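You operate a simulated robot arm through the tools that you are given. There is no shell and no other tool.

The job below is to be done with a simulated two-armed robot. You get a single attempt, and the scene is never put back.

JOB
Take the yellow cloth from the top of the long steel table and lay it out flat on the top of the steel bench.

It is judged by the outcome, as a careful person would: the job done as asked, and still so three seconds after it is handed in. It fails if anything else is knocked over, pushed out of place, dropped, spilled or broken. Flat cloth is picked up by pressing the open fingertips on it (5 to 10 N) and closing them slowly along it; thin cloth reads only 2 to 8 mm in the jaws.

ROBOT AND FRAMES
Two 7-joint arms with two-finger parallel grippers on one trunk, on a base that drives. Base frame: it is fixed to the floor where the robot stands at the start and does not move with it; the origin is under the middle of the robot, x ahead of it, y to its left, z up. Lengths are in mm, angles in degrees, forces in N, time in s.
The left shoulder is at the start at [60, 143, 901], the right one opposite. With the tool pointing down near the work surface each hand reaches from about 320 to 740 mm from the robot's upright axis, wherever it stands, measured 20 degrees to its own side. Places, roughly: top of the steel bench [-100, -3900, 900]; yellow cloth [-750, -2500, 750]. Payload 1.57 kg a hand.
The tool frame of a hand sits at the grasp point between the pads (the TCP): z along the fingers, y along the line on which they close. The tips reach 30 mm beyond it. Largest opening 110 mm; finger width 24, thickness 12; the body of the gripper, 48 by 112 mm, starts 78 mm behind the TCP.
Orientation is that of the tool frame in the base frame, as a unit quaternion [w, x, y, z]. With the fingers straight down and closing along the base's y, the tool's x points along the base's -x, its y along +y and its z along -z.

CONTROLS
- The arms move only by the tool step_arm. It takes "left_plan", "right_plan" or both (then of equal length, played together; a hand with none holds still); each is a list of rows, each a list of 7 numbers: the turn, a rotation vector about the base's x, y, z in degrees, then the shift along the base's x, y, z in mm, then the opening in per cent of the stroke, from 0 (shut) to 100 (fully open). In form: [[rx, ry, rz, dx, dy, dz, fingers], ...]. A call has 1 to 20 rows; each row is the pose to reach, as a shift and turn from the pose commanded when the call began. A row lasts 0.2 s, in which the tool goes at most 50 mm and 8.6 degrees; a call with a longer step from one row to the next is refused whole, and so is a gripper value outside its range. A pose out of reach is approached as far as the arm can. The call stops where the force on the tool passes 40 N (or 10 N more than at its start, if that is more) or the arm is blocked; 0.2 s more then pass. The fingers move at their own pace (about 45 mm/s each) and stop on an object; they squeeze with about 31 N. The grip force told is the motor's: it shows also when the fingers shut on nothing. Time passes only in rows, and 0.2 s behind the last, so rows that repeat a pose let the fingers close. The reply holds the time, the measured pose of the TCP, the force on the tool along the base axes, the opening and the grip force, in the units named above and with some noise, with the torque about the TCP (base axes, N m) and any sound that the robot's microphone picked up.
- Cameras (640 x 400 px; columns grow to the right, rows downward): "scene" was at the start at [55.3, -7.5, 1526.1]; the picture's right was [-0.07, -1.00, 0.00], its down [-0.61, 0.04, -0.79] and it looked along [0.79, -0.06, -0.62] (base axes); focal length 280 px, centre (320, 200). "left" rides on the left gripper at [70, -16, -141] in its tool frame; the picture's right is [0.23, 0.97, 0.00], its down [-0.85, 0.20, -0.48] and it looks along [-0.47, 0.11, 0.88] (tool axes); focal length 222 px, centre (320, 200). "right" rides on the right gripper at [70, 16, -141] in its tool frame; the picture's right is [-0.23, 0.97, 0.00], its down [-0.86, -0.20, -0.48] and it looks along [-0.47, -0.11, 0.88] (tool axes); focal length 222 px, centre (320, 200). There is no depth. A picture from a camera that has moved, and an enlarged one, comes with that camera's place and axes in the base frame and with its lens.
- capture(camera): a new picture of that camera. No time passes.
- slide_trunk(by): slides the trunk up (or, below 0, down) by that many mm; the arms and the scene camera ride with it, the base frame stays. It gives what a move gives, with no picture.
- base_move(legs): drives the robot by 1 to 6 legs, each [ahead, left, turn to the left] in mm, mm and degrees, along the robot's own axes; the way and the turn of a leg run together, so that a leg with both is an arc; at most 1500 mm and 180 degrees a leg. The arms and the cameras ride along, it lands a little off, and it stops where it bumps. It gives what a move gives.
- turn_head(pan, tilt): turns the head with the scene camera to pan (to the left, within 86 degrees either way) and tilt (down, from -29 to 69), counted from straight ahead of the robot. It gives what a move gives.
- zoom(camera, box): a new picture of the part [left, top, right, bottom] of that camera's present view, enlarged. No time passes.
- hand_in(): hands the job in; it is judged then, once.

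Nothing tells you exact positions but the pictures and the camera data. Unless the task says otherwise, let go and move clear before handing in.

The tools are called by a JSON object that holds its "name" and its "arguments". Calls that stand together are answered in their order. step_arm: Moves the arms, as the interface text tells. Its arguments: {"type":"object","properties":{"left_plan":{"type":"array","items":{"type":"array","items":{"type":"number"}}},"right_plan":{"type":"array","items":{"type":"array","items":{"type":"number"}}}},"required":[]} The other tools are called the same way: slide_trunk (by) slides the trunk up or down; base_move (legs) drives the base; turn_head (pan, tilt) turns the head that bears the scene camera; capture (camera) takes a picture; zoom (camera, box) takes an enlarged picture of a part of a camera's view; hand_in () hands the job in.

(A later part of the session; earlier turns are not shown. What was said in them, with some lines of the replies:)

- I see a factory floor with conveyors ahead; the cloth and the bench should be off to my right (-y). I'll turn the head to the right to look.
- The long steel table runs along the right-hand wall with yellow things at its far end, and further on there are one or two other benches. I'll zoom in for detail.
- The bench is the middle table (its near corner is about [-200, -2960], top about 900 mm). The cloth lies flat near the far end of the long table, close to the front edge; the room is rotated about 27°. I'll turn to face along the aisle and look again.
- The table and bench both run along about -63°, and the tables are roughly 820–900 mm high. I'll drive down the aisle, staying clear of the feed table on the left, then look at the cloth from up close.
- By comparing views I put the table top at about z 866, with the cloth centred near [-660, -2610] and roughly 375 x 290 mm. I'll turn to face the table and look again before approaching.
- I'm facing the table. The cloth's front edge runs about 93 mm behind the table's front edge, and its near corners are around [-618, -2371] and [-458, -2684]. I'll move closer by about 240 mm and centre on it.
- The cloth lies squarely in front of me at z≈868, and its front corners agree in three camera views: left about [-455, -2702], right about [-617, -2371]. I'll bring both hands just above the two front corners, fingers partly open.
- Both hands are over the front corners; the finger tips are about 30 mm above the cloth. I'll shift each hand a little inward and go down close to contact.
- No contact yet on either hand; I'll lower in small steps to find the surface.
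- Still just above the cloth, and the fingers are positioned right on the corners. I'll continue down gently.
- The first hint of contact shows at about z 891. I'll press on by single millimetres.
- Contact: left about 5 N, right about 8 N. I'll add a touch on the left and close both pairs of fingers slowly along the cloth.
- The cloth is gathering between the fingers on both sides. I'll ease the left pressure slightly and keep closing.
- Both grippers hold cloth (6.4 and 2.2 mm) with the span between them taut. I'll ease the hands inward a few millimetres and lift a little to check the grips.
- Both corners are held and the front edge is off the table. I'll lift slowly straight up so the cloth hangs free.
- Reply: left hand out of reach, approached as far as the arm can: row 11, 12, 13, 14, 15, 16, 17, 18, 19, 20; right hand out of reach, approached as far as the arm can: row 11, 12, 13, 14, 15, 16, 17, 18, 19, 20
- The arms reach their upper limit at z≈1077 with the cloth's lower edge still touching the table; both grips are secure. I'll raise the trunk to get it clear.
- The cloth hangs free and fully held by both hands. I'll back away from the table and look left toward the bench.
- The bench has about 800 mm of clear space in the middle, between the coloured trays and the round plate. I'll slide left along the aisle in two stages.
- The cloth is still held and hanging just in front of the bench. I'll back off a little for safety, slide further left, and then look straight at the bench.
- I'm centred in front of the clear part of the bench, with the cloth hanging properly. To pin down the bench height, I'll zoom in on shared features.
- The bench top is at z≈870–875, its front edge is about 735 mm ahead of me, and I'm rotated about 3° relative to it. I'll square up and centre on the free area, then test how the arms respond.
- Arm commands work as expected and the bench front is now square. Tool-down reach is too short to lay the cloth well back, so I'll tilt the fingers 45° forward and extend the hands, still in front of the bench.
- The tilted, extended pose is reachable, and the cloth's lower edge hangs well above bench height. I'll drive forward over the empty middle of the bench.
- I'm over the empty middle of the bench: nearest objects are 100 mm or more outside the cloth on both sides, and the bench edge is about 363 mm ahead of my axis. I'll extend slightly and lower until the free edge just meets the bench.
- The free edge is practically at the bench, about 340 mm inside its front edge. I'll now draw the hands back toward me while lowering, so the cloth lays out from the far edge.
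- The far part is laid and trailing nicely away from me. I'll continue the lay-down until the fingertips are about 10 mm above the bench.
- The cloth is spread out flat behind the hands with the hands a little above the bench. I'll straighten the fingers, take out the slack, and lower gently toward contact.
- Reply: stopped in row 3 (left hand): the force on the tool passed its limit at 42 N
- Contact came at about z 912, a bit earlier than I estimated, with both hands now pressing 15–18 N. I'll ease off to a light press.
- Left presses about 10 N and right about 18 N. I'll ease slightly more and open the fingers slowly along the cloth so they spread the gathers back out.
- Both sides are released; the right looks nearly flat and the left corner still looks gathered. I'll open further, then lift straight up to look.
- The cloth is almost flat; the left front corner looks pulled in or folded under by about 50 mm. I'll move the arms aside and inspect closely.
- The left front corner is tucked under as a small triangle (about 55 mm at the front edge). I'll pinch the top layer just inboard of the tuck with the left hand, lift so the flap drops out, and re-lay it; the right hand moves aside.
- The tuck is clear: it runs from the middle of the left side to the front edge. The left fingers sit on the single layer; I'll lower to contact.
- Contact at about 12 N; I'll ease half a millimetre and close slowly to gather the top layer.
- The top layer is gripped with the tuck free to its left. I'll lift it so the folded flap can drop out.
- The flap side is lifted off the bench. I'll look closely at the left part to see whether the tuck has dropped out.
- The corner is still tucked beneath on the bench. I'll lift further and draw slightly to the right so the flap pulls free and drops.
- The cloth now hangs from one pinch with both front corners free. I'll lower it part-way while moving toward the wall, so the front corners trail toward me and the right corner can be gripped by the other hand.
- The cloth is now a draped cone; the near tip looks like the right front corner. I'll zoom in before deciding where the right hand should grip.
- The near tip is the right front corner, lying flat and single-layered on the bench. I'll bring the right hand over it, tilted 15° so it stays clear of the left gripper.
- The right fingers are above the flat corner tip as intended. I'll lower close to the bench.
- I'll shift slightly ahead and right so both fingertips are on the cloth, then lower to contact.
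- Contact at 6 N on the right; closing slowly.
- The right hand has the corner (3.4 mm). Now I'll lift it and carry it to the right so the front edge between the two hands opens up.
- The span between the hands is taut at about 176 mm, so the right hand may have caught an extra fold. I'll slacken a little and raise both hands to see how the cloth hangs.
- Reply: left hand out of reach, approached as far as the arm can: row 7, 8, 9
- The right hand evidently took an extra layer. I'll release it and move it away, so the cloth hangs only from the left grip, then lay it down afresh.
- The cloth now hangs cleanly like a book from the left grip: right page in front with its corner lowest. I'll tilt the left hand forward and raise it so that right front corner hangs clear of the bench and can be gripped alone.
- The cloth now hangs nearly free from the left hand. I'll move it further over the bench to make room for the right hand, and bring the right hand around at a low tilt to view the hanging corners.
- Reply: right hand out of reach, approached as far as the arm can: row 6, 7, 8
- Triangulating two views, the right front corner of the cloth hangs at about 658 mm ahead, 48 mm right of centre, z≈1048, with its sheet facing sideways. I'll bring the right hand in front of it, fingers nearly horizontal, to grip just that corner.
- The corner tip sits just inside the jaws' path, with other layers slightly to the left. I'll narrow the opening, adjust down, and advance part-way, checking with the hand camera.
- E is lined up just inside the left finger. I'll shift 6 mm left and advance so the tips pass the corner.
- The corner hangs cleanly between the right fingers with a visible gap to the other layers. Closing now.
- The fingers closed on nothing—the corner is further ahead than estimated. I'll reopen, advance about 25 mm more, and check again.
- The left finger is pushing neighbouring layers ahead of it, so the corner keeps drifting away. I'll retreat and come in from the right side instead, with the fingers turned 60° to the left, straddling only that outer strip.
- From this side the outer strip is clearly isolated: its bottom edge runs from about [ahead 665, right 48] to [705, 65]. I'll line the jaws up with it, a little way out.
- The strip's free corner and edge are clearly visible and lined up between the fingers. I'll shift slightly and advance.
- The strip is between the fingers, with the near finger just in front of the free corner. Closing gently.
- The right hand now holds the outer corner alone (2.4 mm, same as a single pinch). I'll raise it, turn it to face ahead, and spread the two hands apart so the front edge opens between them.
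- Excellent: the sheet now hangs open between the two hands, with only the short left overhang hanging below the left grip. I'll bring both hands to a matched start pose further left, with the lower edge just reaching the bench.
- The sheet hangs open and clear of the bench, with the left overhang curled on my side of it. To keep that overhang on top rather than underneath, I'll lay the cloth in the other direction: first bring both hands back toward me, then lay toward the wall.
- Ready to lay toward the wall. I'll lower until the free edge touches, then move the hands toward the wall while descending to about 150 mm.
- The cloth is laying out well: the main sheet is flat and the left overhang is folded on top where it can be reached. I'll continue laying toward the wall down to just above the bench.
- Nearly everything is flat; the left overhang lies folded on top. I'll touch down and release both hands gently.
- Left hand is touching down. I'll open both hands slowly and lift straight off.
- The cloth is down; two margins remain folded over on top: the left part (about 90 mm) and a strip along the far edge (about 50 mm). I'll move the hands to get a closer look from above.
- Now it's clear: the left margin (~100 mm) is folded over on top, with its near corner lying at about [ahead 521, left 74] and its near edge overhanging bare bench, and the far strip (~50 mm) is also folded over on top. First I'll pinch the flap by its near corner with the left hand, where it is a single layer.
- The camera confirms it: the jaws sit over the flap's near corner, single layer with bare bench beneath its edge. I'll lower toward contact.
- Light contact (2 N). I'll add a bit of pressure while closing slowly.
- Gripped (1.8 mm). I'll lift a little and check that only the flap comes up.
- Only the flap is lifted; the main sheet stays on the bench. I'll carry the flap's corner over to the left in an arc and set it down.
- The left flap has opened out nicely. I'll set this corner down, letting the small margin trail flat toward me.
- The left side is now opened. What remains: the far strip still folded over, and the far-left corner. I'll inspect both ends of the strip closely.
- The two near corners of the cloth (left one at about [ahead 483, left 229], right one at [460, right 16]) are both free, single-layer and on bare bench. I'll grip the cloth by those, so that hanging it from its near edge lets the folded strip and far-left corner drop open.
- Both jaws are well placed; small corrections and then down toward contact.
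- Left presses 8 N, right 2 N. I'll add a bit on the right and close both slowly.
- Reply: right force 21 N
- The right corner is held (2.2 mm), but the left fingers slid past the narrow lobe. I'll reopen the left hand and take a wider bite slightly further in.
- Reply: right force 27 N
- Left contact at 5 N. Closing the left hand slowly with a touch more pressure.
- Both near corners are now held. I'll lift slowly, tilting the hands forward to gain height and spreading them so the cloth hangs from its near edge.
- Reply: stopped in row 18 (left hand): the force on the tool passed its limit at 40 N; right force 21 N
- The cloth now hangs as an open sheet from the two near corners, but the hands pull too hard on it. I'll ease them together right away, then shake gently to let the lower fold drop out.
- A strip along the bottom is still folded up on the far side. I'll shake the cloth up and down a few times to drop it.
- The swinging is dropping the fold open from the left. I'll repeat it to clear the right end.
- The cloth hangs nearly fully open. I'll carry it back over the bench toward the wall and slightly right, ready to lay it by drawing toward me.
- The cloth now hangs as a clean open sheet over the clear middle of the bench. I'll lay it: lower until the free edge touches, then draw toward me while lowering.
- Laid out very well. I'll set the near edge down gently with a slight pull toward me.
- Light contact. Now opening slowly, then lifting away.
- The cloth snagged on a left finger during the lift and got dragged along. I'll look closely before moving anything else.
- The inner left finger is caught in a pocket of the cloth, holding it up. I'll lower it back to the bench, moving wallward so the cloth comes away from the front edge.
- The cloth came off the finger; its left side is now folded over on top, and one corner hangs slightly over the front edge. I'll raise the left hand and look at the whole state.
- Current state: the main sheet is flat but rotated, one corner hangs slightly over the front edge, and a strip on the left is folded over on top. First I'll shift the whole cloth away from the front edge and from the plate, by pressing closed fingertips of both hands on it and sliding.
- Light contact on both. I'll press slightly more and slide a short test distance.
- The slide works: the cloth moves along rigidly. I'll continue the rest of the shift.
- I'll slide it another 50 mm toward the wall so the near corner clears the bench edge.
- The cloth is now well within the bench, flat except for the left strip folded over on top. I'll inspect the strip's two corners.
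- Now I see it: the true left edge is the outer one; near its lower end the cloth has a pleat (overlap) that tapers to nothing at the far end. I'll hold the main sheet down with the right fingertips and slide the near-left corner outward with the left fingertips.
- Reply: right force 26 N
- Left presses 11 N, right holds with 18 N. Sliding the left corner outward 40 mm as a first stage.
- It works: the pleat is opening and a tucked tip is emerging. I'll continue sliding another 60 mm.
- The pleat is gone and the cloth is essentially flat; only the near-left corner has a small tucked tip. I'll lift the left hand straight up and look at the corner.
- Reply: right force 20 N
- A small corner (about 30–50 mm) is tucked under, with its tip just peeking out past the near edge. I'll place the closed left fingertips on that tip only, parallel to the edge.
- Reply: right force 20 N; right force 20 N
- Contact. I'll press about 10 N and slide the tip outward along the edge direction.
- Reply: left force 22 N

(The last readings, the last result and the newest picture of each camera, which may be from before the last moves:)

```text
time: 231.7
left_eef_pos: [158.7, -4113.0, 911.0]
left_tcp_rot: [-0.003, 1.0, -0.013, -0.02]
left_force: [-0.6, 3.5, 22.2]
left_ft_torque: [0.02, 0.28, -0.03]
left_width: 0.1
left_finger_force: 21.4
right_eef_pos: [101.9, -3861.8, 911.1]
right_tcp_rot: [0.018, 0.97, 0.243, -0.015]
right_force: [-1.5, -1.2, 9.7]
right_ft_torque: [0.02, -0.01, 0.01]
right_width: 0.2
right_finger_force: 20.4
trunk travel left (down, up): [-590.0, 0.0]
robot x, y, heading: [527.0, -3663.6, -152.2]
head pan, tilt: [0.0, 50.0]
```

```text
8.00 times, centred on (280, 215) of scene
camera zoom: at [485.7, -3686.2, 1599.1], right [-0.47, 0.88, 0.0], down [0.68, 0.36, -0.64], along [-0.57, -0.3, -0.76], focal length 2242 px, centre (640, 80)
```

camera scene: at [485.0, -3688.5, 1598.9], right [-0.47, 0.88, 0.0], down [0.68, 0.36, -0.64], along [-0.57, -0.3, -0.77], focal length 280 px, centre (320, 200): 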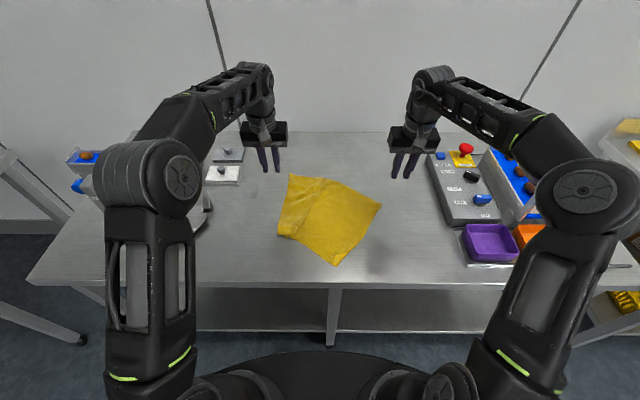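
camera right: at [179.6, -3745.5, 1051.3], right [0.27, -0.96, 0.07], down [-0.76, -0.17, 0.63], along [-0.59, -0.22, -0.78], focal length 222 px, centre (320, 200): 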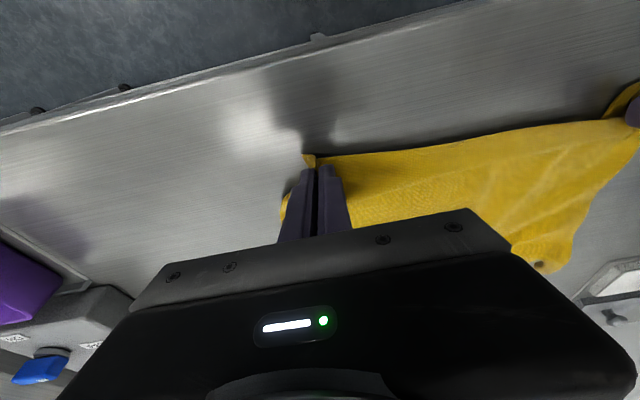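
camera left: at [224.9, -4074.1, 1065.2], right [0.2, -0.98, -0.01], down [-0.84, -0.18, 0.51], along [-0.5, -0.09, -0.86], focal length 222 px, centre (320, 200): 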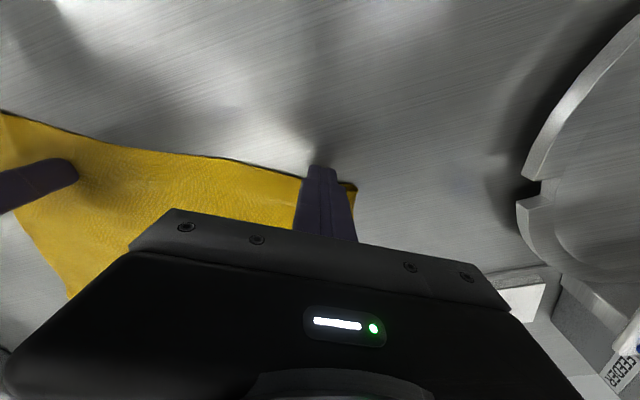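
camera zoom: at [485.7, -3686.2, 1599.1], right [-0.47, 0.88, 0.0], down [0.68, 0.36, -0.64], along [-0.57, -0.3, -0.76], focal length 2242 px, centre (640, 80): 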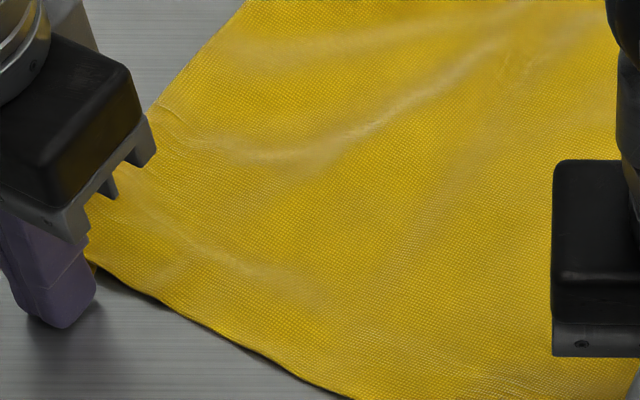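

{"name": "step_arm", "arguments": {"left_plan": [[0, 0, 0, 0, -9, 0.3, 0], [0, 0, 0, 0, -18, 0.3, 0], [0, 0, 0, 0, -27, 0.3, 0], [0, 0, 0, 0, -36, 0.3, 0], [0, 0, 0, 0, -36, 0.3, 0], [0, 0, 0, 2, -36, 8, 0], [0, 0, 0, 2, -36, 30, 0], [0, 0, 0, 2, -36, 70, 0], [0, 0, 0, 10, -50, 110, 0]]}}

{"name": "zoom", "arguments": {"camera": "left", "box": [140, 60, 340, 200]}}

{"name": "zoom", "arguments": {"camera": "scene", "box": [230, 160, 380, 280]}}

```text
time: 233.7
left_eef_pos: [169.0, -4164.3, 1020.9]
left_tcp_rot: [-0.003, 1.0, -0.014, -0.019]
left_force: [0.1, 0.1, 0.4]
left_ft_torque: [-0.01, 0.0, 0.02]
left_width: 0.0
left_finger_force: 22.0
right_eef_pos: [101.4, -3861.6, 911.9]
right_tcp_rot: [0.018, 0.97, 0.242, -0.014]
right_force: [-0.9, 1.4, 19.3]
right_ft_torque: [0.21, -0.1, -0.02]
right_width: 0.0
right_finger_force: 21.5
trunk travel left (down, up): [-590.0, 0.0]
robot x, y, heading: [529.5, -3664.2, -152.1]
head pan, tilt: [0.0, 50.0]
```

```text
2.86 times, centred on (240, 130) of left
camera zoom: at [244.0, -4151.6, 1159.8], right [0.2, -0.98, -0.01], down [-0.84, -0.18, 0.51], along [-0.5, -0.09, -0.86], focal length 635 px, centre (549, 400)
```

zoom: 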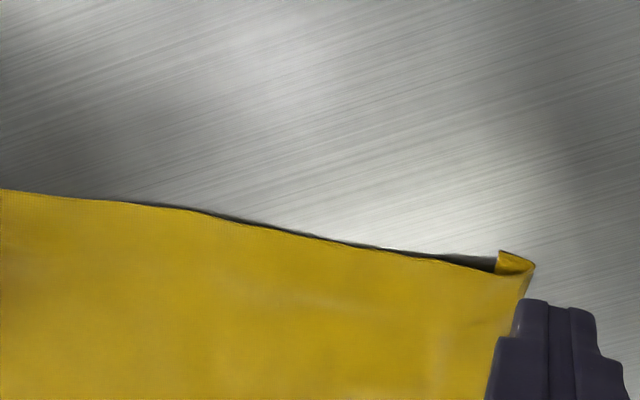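

```text
3.33 times, centred on (305, 220) of scene
camera zoom: at [485.2, -3688.0, 1599.0], right [-0.47, 0.88, 0.0], down [0.68, 0.36, -0.64], along [-0.57, -0.3, -0.77], focal length 934 px, centre (370, 133)
```

zoom: 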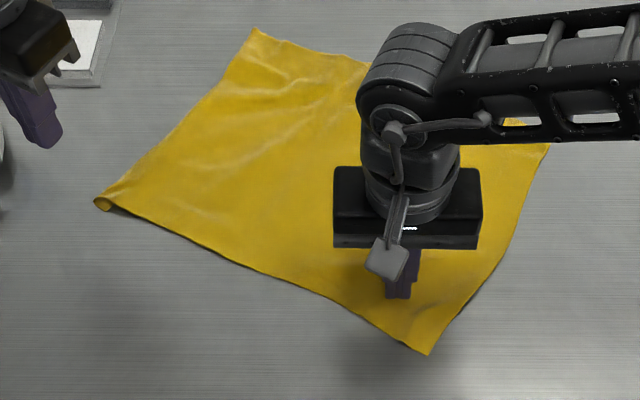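

Excellent — the corner pulled out almost completely and the near edge is straight. I'll lift the right hand and check the whole cloth.

{"name": "step_arm", "arguments": {"right_plan": [[0, 0, 0, 0, 0, 8, 0], [0, 0, 0, 0, 0, 25, 0], [0, 0, 0, 0, 0, 60, 0], [0, 0, 0, 0, 0, 100, 0], [0, 0, 0, -15, 30, 130, 0], [0, 0, 0, -30, 65, 150, 0], [0, 0, 0, -45, 105, 160, 0], [0, 0, 0, -60, 145, 165, 0]]}}

{"name": "capture", "arguments": {"camera": "scene"}}

{"name": "zoom", "arguments": {"camera": "scene", "box": [240, 155, 400, 280]}}

{"name": "zoom", "arguments": {"camera": "scene", "box": [250, 205, 280, 228]}}

{"name": "capture", "arguments": {"camera": "right"}}

```text
time: 235.5
left_eef_pos: [168.6, -4163.7, 1019.7]
left_tcp_rot: [-0.003, 1.0, -0.013, -0.017]
left_force: [0.3, 0.3, -0.2]
left_ft_torque: [-0.01, 0.0, 0.01]
left_width: 0.0
left_finger_force: 21.5
right_eef_pos: [39.7, -3717.6, 1072.8]
right_tcp_rot: [0.017, 0.97, 0.244, -0.014]
right_force: [0.3, 0.0, 0.2]
right_ft_torque: [-0.04, 0.02, 0.01]
right_width: 0.0
right_finger_force: 21.1
trunk travel left (down, up): [-590.0, 0.0]
robot x, y, heading: [524.1, -3665.2, -152.2]
head pan, tilt: [0.0, 50.0]
```

```text
taken
camera scene: at [483.8, -3687.6, 1598.9], right [-0.47, 0.88, 0.0], down [0.68, 0.36, -0.64], along [-0.57, -0.3, -0.77], focal length 280 px, centre (320, 200)
```

scene: 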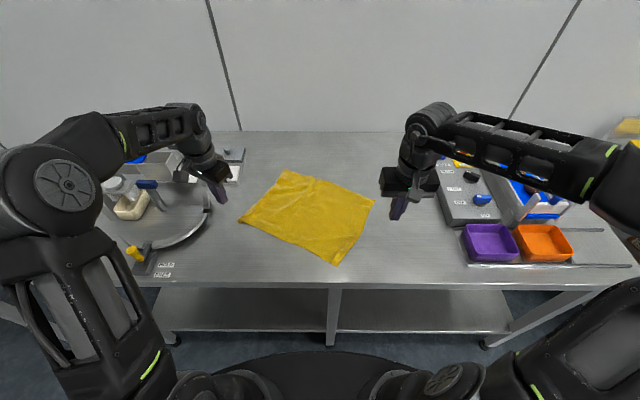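

```text
3.20 times, centred on (320, 218) of scene
camera zoom: at [483.8, -3687.6, 1598.9], right [-0.47, 0.88, 0.0], down [0.68, 0.36, -0.64], along [-0.57, -0.3, -0.77], focal length 897 px, centre (320, 144)
```

zoom: 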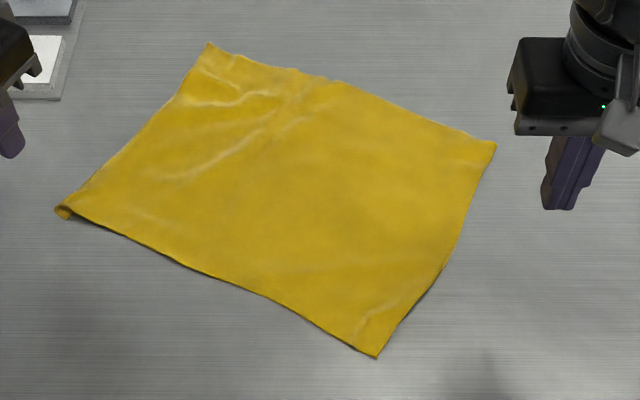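

```text
16.00 times, centred on (265, 216) of scene
camera zoom: at [483.8, -3687.6, 1598.9], right [-0.47, 0.88, 0.0], down [0.68, 0.36, -0.64], along [-0.57, -0.3, -0.77], focal length 4485 px, centre (1200, -64)
```

zoom: 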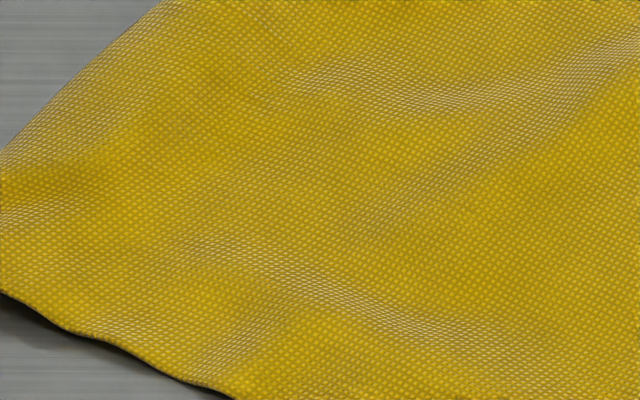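

```text
taken
camera right: at [112.1, -3692.7, 1212.9], right [0.26, -0.97, 0.03], down [-0.84, -0.21, 0.5], along [-0.48, -0.16, -0.86], focal length 222 px, centre (320, 200)
```

right: 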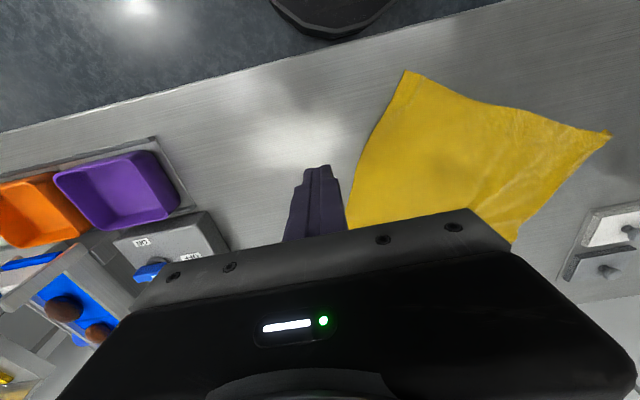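

The cloth is now laid out flat with only slight ripples and a tiny curl at the left tip (about 92 % spread). I'll do one light smoothing pass: hold the right part and slide the left edge outward a little.

{"name": "step_arm", "arguments": {"left_plan": [[0, 0, 0, -25, 7, -5, 0], [0, 0, 0, -50, 15, -15, 0], [0, 0, 0, -75, 22, -30, 0], [0, 0, 0, -100, 30, -50, 0], [0, 0, 0, -125, 37, -72, 0], [0, 0, 0, -147.8, 43.8, -95, 0], [0, 0, 0, -147.8, 43.8, -95, 0]], "right_plan": [[0, 0, 0, -3, -22, -15, 0], [0, 0, 0, -6, -44, -35, 0], [0, 0, 0, -9, -66, -60, 0], [0, 0, 0, -12, -88, -90, 0], [0, 0, 0, -15, -110, -120, 0], [0, 0, 0, -16.9, -130.2, -148, 0], [0, 0, 0, -16.9, -130.2, -148, 0]]}}

{"name": "zoom", "arguments": {"camera": "scene", "box": [240, 155, 400, 280]}}

```text
time: 237.1
left_eef_pos: [21.5, -4122.2, 922.6]
left_tcp_rot: [-0.003, 1.0, -0.013, -0.018]
left_force: [-0.5, -0.4, 0.7]
left_ft_torque: [-0.01, 0.03, -0.02]
left_width: 0.0
left_finger_force: 21.5
right_eef_pos: [22.7, -3846.8, 928.9]
right_tcp_rot: [0.018, 0.97, 0.242, -0.014]
right_force: [0.3, 1.2, 0.2]
right_ft_torque: [-0.05, 0.03, 0.0]
right_width: 0.1
right_finger_force: 21.7
trunk travel left (down, up): [-590.0, 0.0]
robot x, y, heading: [525.9, -3664.7, -152.0]
head pan, tilt: [0.0, 50.0]
```

```text
3.20 times, centred on (320, 218) of scene
camera zoom: at [484.5, -3687.9, 1599.0], right [-0.47, 0.88, 0.0], down [0.68, 0.36, -0.64], along [-0.57, -0.3, -0.77], focal length 897 px, centre (320, 144)
```

zoom: 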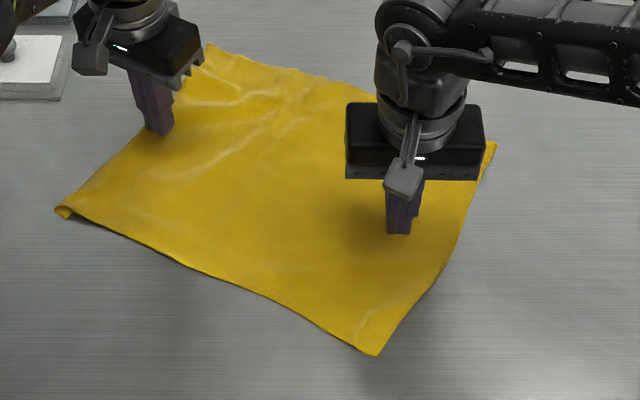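

{"name": "step_arm", "arguments": {"left_plan": [[0, 0, 0, 0, 0, -4, 0], [0, 0, 0, 0, 0, -7, 0], [0, 0, 0, 0, 0, -9, 0], [0, 0, 0, 0, 0, -10, 0], [0, 0, 0, 0, 0, -10, 0]], "right_plan": [[0, 0, 0, 0, 0, -6, 0], [0, 0, 0, 0, 0, -11, 0], [0, 0, 0, 0, 0, -15, 0], [0, 0, 0, 0, 0, -17, 0], [0, 0, 0, 0, 0, -17, 0]]}}

{"name": "step_arm", "arguments": {"left_plan": [[0, 0, 0, 0, 0, -0.7, 0], [0, 0, 0, 0, 0, -1.2, 0], [0, 0, 0, 0, 0, -1.2, 0]], "right_plan": [[0, 0, 0, 0, 0, -0.7, 0], [0, 0, 0, 0, 0, -1.2, 0], [0, 0, 0, 0, 0, -1.2, 0]]}}

```text
time: 238.3
left_eef_pos: [19.5, -4120.6, 913.2]
left_tcp_rot: [-0.002, 1.0, -0.013, -0.018]
left_force: [-0.2, 0.6, 0.4]
left_ft_torque: [0.01, -0.01, 0.0]
left_width: 0.0
left_finger_force: 21.0
right_eef_pos: [23.0, -3847.0, 911.7]
right_tcp_rot: [0.018, 0.97, 0.242, -0.013]
right_force: [-0.8, 0.5, 6.9]
right_ft_torque: [0.13, -0.01, 0.02]
right_width: 0.1
right_finger_force: 21.8
trunk travel left (down, up): [-590.0, 0.0]
robot x, y, heading: [527.7, -3664.7, -152.2]
head pan, tilt: [0.0, 50.0]
```

```text
time: 239.1
left_eef_pos: [19.6, -4121.1, 913.6]
left_tcp_rot: [-0.003, 1.0, -0.013, -0.019]
left_force: [-1.0, 0.0, -0.5]
left_ft_torque: [-0.01, 0.01, -0.03]
left_width: 0.0
left_finger_force: 21.6
right_eef_pos: [24.4, -3847.4, 911.9]
right_tcp_rot: [0.019, 0.97, 0.242, -0.015]
right_force: [-3.5, 0.5, 24.8]
right_ft_torque: [0.25, 0.05, 0.07]
right_width: 0.0
right_finger_force: 21.0
trunk travel left (down, up): [-590.0, 0.0]
robot x, y, heading: [529.0, -3669.2, -152.4]
head pan, tilt: [0.0, 50.0]
```

{"name": "step_arm", "arguments": {"left_plan": [[0, 0, 0, 0, 0, -1, 0], [0, 0, 0, 0, 0, -1.7, 0], [0, 0, 0, 0, 0, -1.7, 0]]}}

```text
time: 239.9
left_eef_pos: [20.9, -4120.3, 912.3]
left_tcp_rot: [-0.003, 1.0, -0.013, -0.018]
left_force: [-0.6, 0.2, 1.7]
left_ft_torque: [-0.03, -0.03, 0.0]
left_width: 0.0
left_finger_force: 21.3
right_eef_pos: [23.7, -3847.6, 911.1]
right_tcp_rot: [0.018, 0.97, 0.242, -0.015]
right_force: [-5.5, -0.4, 32.3]
right_ft_torque: [0.22, 0.01, 0.05]
right_width: 0.0
right_finger_force: 21.5
trunk travel left (down, up): [-590.0, 0.0]
robot x, y, heading: [528.7, -3665.3, -152.1]
head pan, tilt: [0.0, 50.0]
```

{"name": "step_arm", "arguments": {"left_plan": [[0, 0, 0, 0, 0, -1, 0], [0, 0, 0, 0, 0, -1.3, 0], [0, 0, 0, 0, -6, -1.3, 0], [0, 0, 0, -0.4, -12, -1.3, 0], [0, 0, 0, -0.6, -18, -1.3, 0], [0, 0, 0, -0.6, -18, -1.3, 0]], "right_plan": [[0, 0, 0, 0, 0, 0.8, 0], [0, 0, 0, 0, 0, 1.2, 0], [0, 0, 0, 0, 0, 1.2, 0], [0, 0, 0, 0, 0, 1.2, 0], [0, 0, 0, 0, 0, 1.2, 0], [0, 0, 0, 0, 0, 1.2, 0]]}}

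{"name": "zoom", "arguments": {"camera": "scene", "box": [240, 155, 400, 280]}}

```text
time: 241.3
left_eef_pos: [18.9, -4136.4, 912.5]
left_tcp_rot: [-0.003, 1.0, -0.013, -0.019]
left_force: [-0.4, 9.2, 17.5]
left_ft_torque: [0.19, -0.12, 0.06]
left_width: 0.0
left_finger_force: 21.6
right_eef_pos: [26.9, -3846.3, 911.9]
right_tcp_rot: [0.018, 0.97, 0.243, -0.013]
right_force: [0.0, -6.0, 8.7]
right_ft_torque: [-0.13, -0.08, -0.06]
right_width: 0.0
right_finger_force: 21.3
trunk travel left (down, up): [-590.0, 0.0]
robot x, y, heading: [527.3, -3665.2, -152.2]
head pan, tilt: [0.0, 50.0]
```

```text
3.20 times, centred on (320, 218) of scene
camera zoom: at [485.9, -3686.4, 1599.0], right [-0.47, 0.88, 0.0], down [0.68, 0.36, -0.64], along [-0.57, -0.3, -0.76], focal length 897 px, centre (320, 144)
```

zoom: 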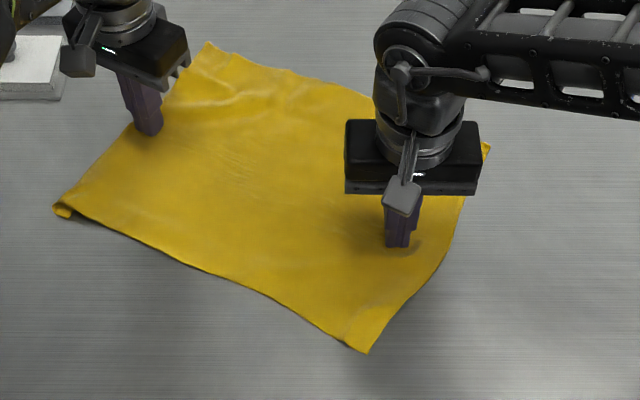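

The centre ripples are pulled out. I'll lift both hands straight up and check.

{"name": "step_arm", "arguments": {"left_plan": [[0, 0, 0, 0, 0, 3, 0], [0, 0, 0, 0, 0, 12, 0], [0, 0, 0, 0, 0, 35, 0], [0, 0, 0, 0, 0, 75, 0], [0, 0, 0, 10, 5, 115, 0], [0, 0, 0, 40, 0, 140, 0], [0, 0, 0, 70, -25, 150, 0]], "right_plan": [[0, 0, 0, 0, 0, 3, 0], [0, 0, 0, 0, 0, 12, 0], [0, 0, 0, 0, 0, 35, 0], [0, 0, 0, 0, 0, 75, 0], [0, 0, 0, 0, 15, 115, 0], [0, 0, 0, 0, 50, 140, 0], [0, 0, 0, 0, 90, 150, 0]]}}

{"name": "zoom", "arguments": {"camera": "scene", "box": [230, 150, 400, 280]}}

{"name": "zoom", "arguments": {"camera": "scene", "box": [240, 205, 275, 230]}}

{"name": "capture", "arguments": {"camera": "left"}}

```text
time: 242.9
left_eef_pos: [90.0, -4164.2, 1060.3]
left_tcp_rot: [-0.002, 1.0, -0.013, -0.018]
left_force: [0.3, -0.2, 0.3]
left_ft_torque: [-0.01, -0.03, -0.01]
left_width: 0.0
left_finger_force: 21.0
right_eef_pos: [25.2, -3757.2, 1061.9]
right_tcp_rot: [0.017, 0.97, 0.243, -0.014]
right_force: [-0.5, -0.3, 0.1]
right_ft_torque: [-0.01, 0.02, -0.02]
right_width: 0.0
right_finger_force: 21.2
trunk travel left (down, up): [-590.0, 0.0]
robot x, y, heading: [529.1, -3664.8, -152.2]
head pan, tilt: [0.0, 50.0]
```

```text
3.08 times, centred on (315, 215) of scene
camera zoom: at [484.8, -3688.1, 1598.9], right [-0.47, 0.88, 0.0], down [0.68, 0.36, -0.64], along [-0.57, -0.3, -0.77], focal length 862 px, centre (335, 154)
```

zoom: 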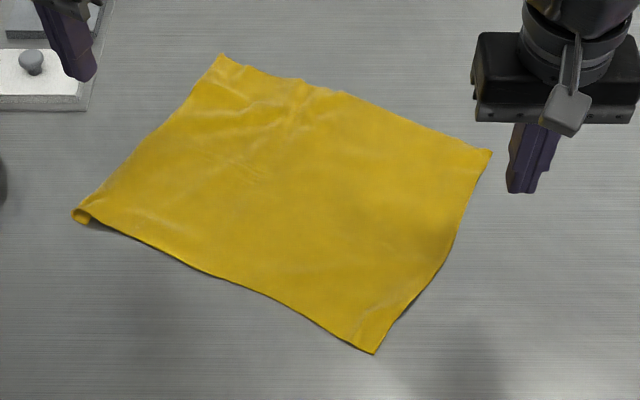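

```text
16.00 times, centred on (258, 218) of scene
camera zoom: at [484.8, -3688.1, 1598.9], right [-0.47, 0.88, 0.0], down [0.68, 0.36, -0.64], along [-0.57, -0.3, -0.77], focal length 4485 px, centre (1320, -80)
```

zoom: 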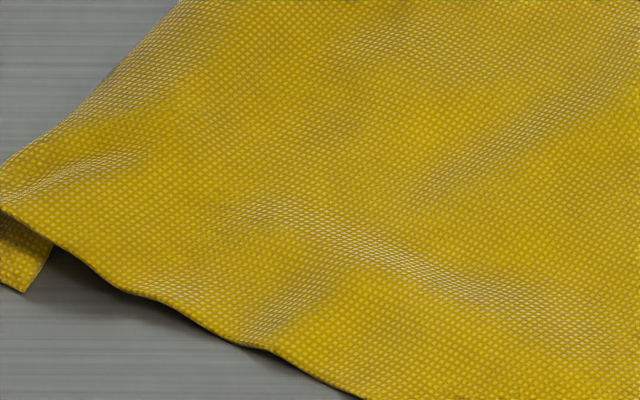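

```text
taken
camera left: at [164.7, -4151.1, 1199.2], right [0.2, -0.98, -0.01], down [-0.84, -0.18, 0.51], along [-0.5, -0.09, -0.86], focal length 222 px, centre (320, 200)
```

left: 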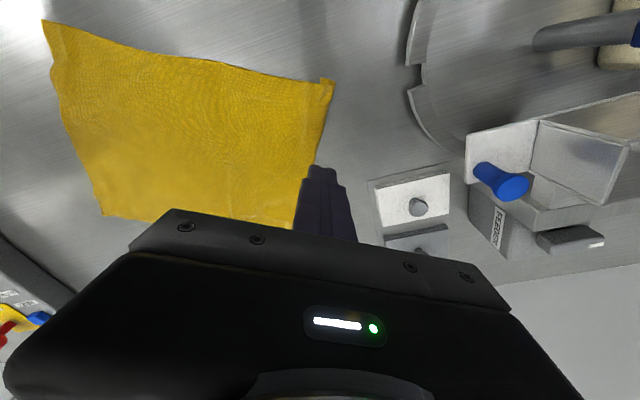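

The cloth is flat. I'll pull out the last bit of the tucked left tip with the same technique.

{"name": "step_arm", "arguments": {"left_plan": [[0, 0, 0, 14, 0.6, -20, 0], [0, 0, 0, 28, 1.2, -45, 0], [0, 0, 0, 43, 1.8, -70, 0], [0, 0, 0, 57, 2.4, -95, 0], [0, 0, 0, 70.8, 3.2, -120, 0], [0, 0, 0, 70.8, 3.2, -137, 0], [0, 0, 0, 70.8, 3.2, -137, 0]]}}

{"name": "zoom", "arguments": {"camera": "left", "box": [240, 100, 400, 220]}}

{"name": "zoom", "arguments": {"camera": "scene", "box": [235, 195, 285, 235]}}

```text
time: 244.5
left_eef_pos: [159.1, -4160.1, 920.2]
left_tcp_rot: [-0.003, 1.0, -0.013, -0.019]
left_force: [-0.1, 0.3, 0.1]
left_ft_torque: [-0.03, 0.01, 0.0]
left_width: 0.0
left_finger_force: 21.6
right_eef_pos: [23.7, -3758.3, 1060.2]
right_tcp_rot: [0.016, 0.97, 0.242, -0.014]
right_force: [0.0, 0.6, 0.4]
right_ft_torque: [0.01, 0.01, 0.0]
right_width: 0.0
right_finger_force: 20.9
trunk travel left (down, up): [-590.0, 0.0]
robot x, y, heading: [523.9, -3667.2, -152.1]
head pan, tilt: [0.0, 50.0]
```

```text
3.33 times, centred on (320, 160) of left
camera zoom: at [234.1, -4147.7, 1059.8], right [0.2, -0.98, -0.01], down [-0.84, -0.18, 0.51], along [-0.5, -0.09, -0.86], focal length 740 px, centre (320, 333)
```

zoom: 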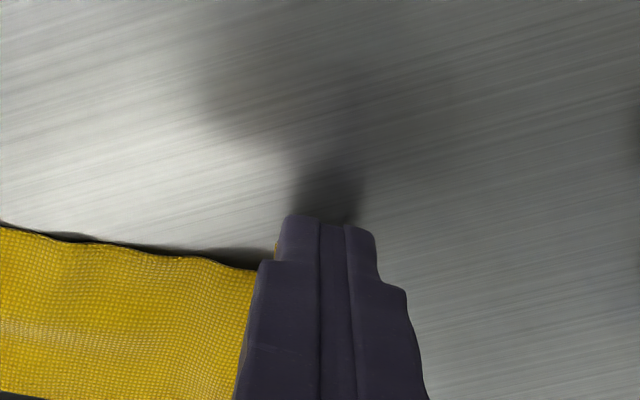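

```text
10.00 times, centred on (260, 215) of scene
camera zoom: at [484.0, -3688.2, 1598.9], right [-0.47, 0.88, 0.0], down [0.68, 0.36, -0.64], along [-0.57, -0.3, -0.77], focal length 2803 px, centre (920, 50)
```

zoom: 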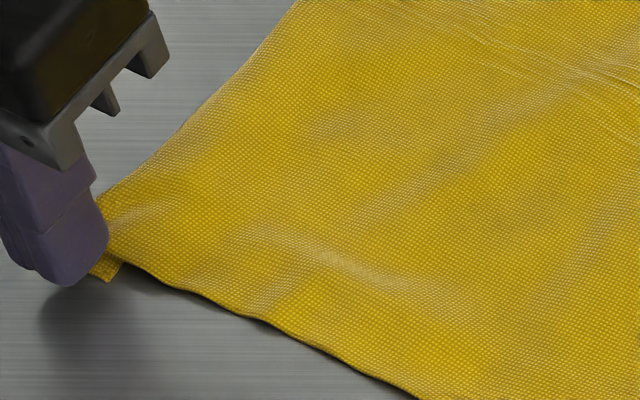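

{"name": "step_arm", "arguments": {"left_plan": [[0, 0, 0, 0.5, 8, -2, 0], [0, 0, 0, 0.5, 8, -6, 0], [0, 0, 0, 0.5, 8, -8, 0], [0, 0, 0, 0.5, 8, -9, 0], [0, 0, 0, 0.5, 8, -9, 0]]}}

{"name": "step_arm", "arguments": {"left_plan": [[0, 0, 0, 0, 0, -0.7, 0], [0, 0, 0, 0, 0, -1.2, 0], [0, 0, 0, 0, 0, -1.2, 0]]}}

```text
time: 245.7
left_eef_pos: [160.0, -4153.2, 912.6]
left_tcp_rot: [-0.003, 1.0, -0.013, -0.018]
left_force: [0.2, -0.3, 0.1]
left_ft_torque: [-0.01, -0.01, 0.0]
left_width: 0.1
left_finger_force: 21.3
right_eef_pos: [22.1, -3758.3, 1060.6]
right_tcp_rot: [0.017, 0.97, 0.242, -0.015]
right_force: [-0.8, 0.2, 0.5]
right_ft_torque: [0.02, 0.0, -0.02]
right_width: 0.0
right_finger_force: 21.2
trunk travel left (down, up): [-590.0, 0.0]
robot x, y, heading: [527.9, -3664.4, -152.1]
head pan, tilt: [0.0, 50.0]
```

```text
time: 246.5
left_eef_pos: [160.4, -4154.3, 912.7]
left_tcp_rot: [-0.003, 1.0, -0.014, -0.019]
left_force: [0.4, 0.1, 0.2]
left_ft_torque: [0.0, 0.01, 0.01]
left_width: 0.0
left_finger_force: 20.8
right_eef_pos: [22.9, -3757.9, 1060.7]
right_tcp_rot: [0.017, 0.97, 0.242, -0.014]
right_force: [-0.7, 0.3, 0.0]
right_ft_torque: [0.0, 0.06, -0.03]
right_width: 0.2
right_finger_force: 21.3
trunk travel left (down, up): [-590.0, 0.0]
robot x, y, heading: [527.6, -3663.0, -151.9]
head pan, tilt: [0.0, 50.0]
```

{"name": "step_arm", "arguments": {"left_plan": [[0, 0, 0, 0, 0, -1, 0], [0, 0, 0, 0, 0, -1.5, 0], [0, 0, 0, 0, 0, -1.5, 0]]}}

```text
time: 247.3
left_eef_pos: [160.4, -4153.0, 911.4]
left_tcp_rot: [-0.002, 1.0, -0.013, -0.019]
left_force: [0.4, 0.0, 9.7]
left_ft_torque: [-0.08, 0.15, 0.0]
left_width: 0.2
left_finger_force: 21.4
right_eef_pos: [23.3, -3757.3, 1061.0]
right_tcp_rot: [0.017, 0.97, 0.242, -0.014]
right_force: [-0.4, 1.0, 0.5]
right_ft_torque: [0.0, 0.02, -0.02]
right_width: 0.2
right_finger_force: 21.2
trunk travel left (down, up): [-590.0, 0.0]
robot x, y, heading: [523.6, -3663.7, -152.4]
head pan, tilt: [0.0, 50.0]
```

Pressing about 10 N on the tip; sliding it out 28 mm, then lifting straight up.

{"name": "step_arm", "arguments": {"left_plan": [[0, 0, 0, 1.5, -6, 0, 0], [0, 0, 0, 2.5, -13, 0, 0], [0, 0, 0, 3, -20, 0, 0], [0, 0, 0, 3, -28, 0, 0], [0, 0, 0, 3, -28, 0, 0], [0, 0, 0, 3, -28, 6, 0], [0, 0, 0, 3, -28, 25, 0], [0, 0, 0, 3, -28, 65, 0], [0, 0, 0, 15, -45, 105, 0], [0, 0, 0, 30, -65, 140, 0]]}}

{"name": "capture", "arguments": {"camera": "scene"}}

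{"name": "zoom", "arguments": {"camera": "scene", "box": [230, 150, 400, 280]}}

{"name": "zoom", "arguments": {"camera": "scene", "box": [235, 200, 275, 230]}}

```text
time: 249.5
left_eef_pos: [191.6, -4218.8, 1051.9]
left_tcp_rot: [-0.004, 1.0, -0.013, -0.018]
left_force: [0.8, 0.2, -0.9]
left_ft_torque: [0.01, 0.0, -0.05]
left_width: 0.0
left_finger_force: 21.1
right_eef_pos: [22.4, -3757.9, 1059.6]
right_tcp_rot: [0.017, 0.97, 0.243, -0.014]
right_force: [-0.7, 0.8, 0.2]
right_ft_torque: [0.0, -0.01, -0.01]
right_width: 0.0
right_finger_force: 20.8
trunk travel left (down, up): [-590.0, 0.0]
robot x, y, heading: [522.0, -3665.2, -152.2]
head pan, tilt: [0.0, 50.0]
```

```text
taken
camera scene: at [484.2, -3688.4, 1598.9], right [-0.47, 0.88, 0.0], down [0.68, 0.36, -0.64], along [-0.57, -0.3, -0.77], focal length 280 px, centre (320, 200)
```

scene: 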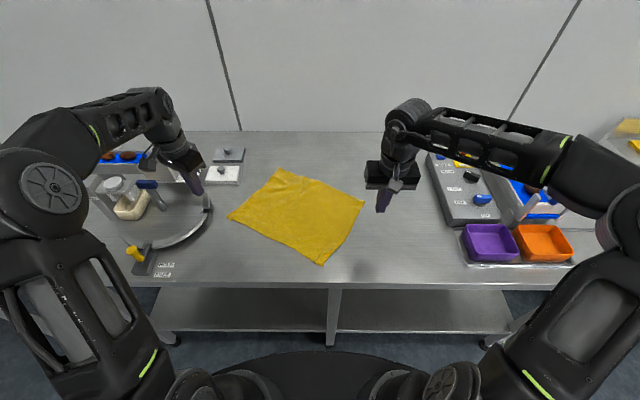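

```text
3.08 times, centred on (315, 215) of scene
camera zoom: at [484.2, -3688.4, 1598.9], right [-0.47, 0.88, 0.0], down [0.68, 0.36, -0.64], along [-0.57, -0.3, -0.77], focal length 862 px, centre (335, 154)
```

zoom: 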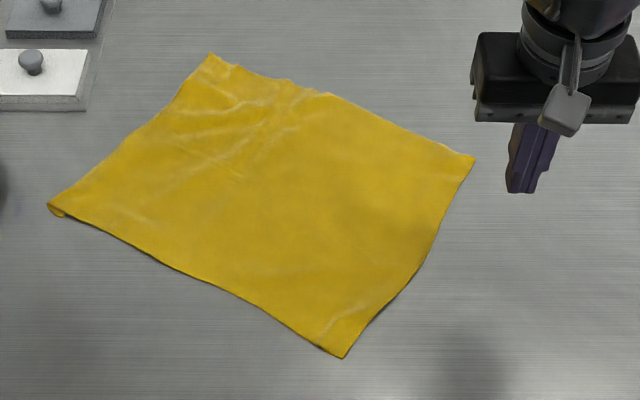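

```text
13.33 times, centred on (255, 215) of scene
camera zoom: at [484.2, -3688.4, 1598.9], right [-0.47, 0.88, 0.0], down [0.68, 0.36, -0.64], along [-0.57, -0.3, -0.77], focal length 3737 px, centre (1187, 0)
```

zoom: 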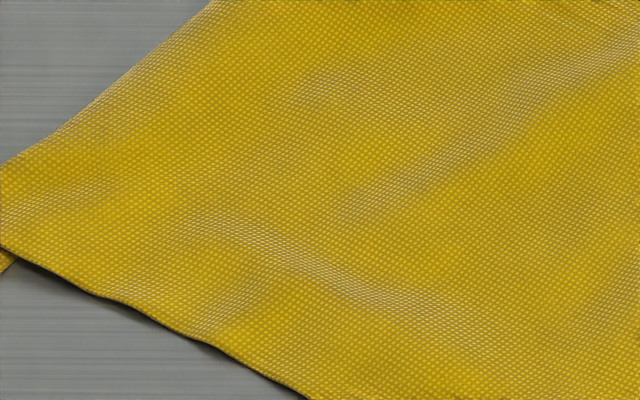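

The cloth is laid out flat in the middle of the bench, all four corners on top, and nothing else is disturbed. I'll raise the hands and back the robot away.

{"name": "step_arm", "arguments": {"left_plan": [[0, 0, 0, 10, 10, 20, 0], [0, 0, 0, 20, 20, 40, 0], [0, 0, 0, 30, 30, 60, 0]], "right_plan": [[0, 0, 0, 5, 5, 20, 0], [0, 0, 0, 10, 10, 40, 0], [0, 0, 0, 15, 15, 60, 0]]}}

{"name": "base_move", "arguments": {"legs": [[-330, 0, 0]]}}

{"name": "capture", "arguments": {"camera": "scene"}}

{"name": "turn_head", "arguments": {"pan": 0, "tilt": 40}}

{"name": "zoom", "arguments": {"camera": "scene", "box": [120, 120, 520, 300]}}

```text
time: 250.3
left_eef_pos: [221.5, -4189.3, 1112.5]
left_tcp_rot: [-0.003, 1.0, -0.012, -0.019]
left_force: [0.1, -0.3, 0.2]
left_ft_torque: [-0.03, -0.02, 0.0]
left_width: 0.0
left_finger_force: 21.1
right_eef_pos: [39.5, -3741.8, 1120.6]
right_tcp_rot: [0.017, 0.97, 0.244, -0.014]
right_force: [0.5, 0.3, 0.3]
right_ft_torque: [-0.01, -0.02, 0.02]
right_width: 0.2
right_finger_force: 21.1
trunk travel left (down, up): [-590.0, 0.0]
robot x, y, heading: [526.4, -3667.1, -151.9]
head pan, tilt: [0.0, 50.0]
```

```text
time: 252.4
left_eef_pos: [502.9, -4035.5, 1112.6]
left_tcp_rot: [-0.003, 1.0, -0.015, -0.018]
left_force: [-0.6, 0.3, 0.5]
left_ft_torque: [-0.01, 0.01, -0.01]
left_width: 0.0
left_finger_force: 21.4
right_eef_pos: [324.7, -3588.7, 1120.3]
right_tcp_rot: [0.017, 0.971, 0.24, -0.014]
right_force: [0.0, -0.2, 0.4]
right_ft_torque: [0.0, 0.08, 0.0]
right_width: 0.2
right_finger_force: 21.1
trunk travel left (down, up): [-590.0, 0.0]
robot x, y, heading: [809.0, -3513.3, -152.8]
head pan, tilt: [0.0, 50.0]
```

```text
taken
camera scene: at [770.1, -3537.0, 1599.0], right [-0.47, 0.89, 0.0], down [0.68, 0.36, -0.64], along [-0.57, -0.3, -0.77], focal length 280 px, centre (320, 200)
```

scene: 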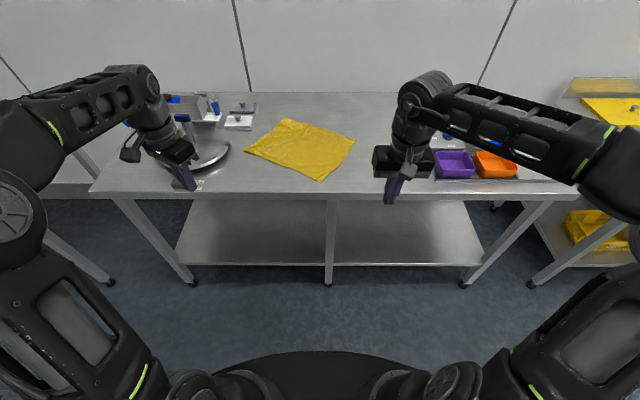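

```text
time: 253.1
left_eef_pos: [503.2, -4036.9, 1110.7]
left_tcp_rot: [-0.003, 1.0, -0.015, -0.018]
left_force: [-0.3, 0.1, 0.1]
left_ft_torque: [-0.03, -0.04, -0.03]
left_width: 0.0
left_finger_force: 21.5
right_eef_pos: [324.0, -3589.2, 1118.5]
right_tcp_rot: [0.017, 0.97, 0.241, -0.013]
right_force: [0.4, 1.0, 0.4]
right_ft_torque: [-0.01, 0.01, -0.02]
right_width: 0.2
right_finger_force: 21.3
trunk travel left (down, up): [-590.0, 0.0]
robot x, y, heading: [811.8, -3513.2, -152.0]
head pan, tilt: [0.0, 40.0]
```

```text
1.60 times, centred on (320, 210) of scene
camera zoom: at [761.7, -3541.4, 1613.0], right [-0.47, 0.89, 0.0], down [0.57, 0.3, -0.77], along [-0.68, -0.36, -0.64], focal length 448 px, centre (320, 184)
```

zoom: 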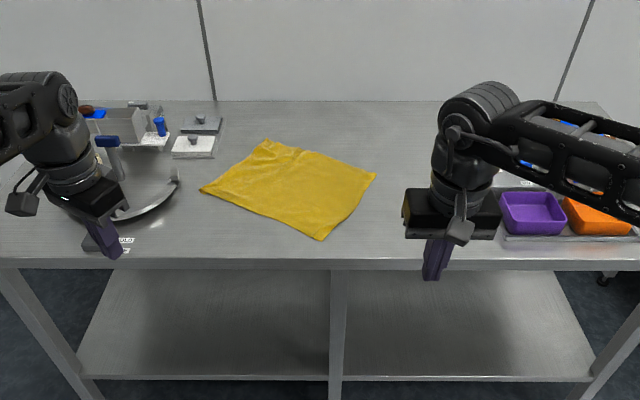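

The yellow cloth lies flat on the bench top, nothing around it has been moved, and the hands and robot are clear. I'm handing the job in.

{"name": "hand_in", "arguments": {}}

```text
The job is handed in.
```

I moved the yellow cloth from the long steel table and laid it out flat on the steel bench. It lies in the middle of the bench, between the coloured trays and the round plate. The job is handed in; I have not been told the result.

- **Flatness:** All four corners are on the bench top. A few slight ripples remain, and the tip of the left corner is still tucked under by a few millimetres. The cloth sits at an angle to the bench edges.
- **How it went:** The first lay left one corner folded under. Fixing that took several re-lifts, and at one point the cloth caught on a finger and a corner hung over the front edge of the bench. I then slid it back and smoothed it out.
- **Surroundings:** As far as I could see in the pictures, nothing else on the bench was moved or knocked over. I did not look at the long table again up close after lifting the cloth.
- **Robot:** The hands are clear of the cloth and the robot has backed away from the bench.
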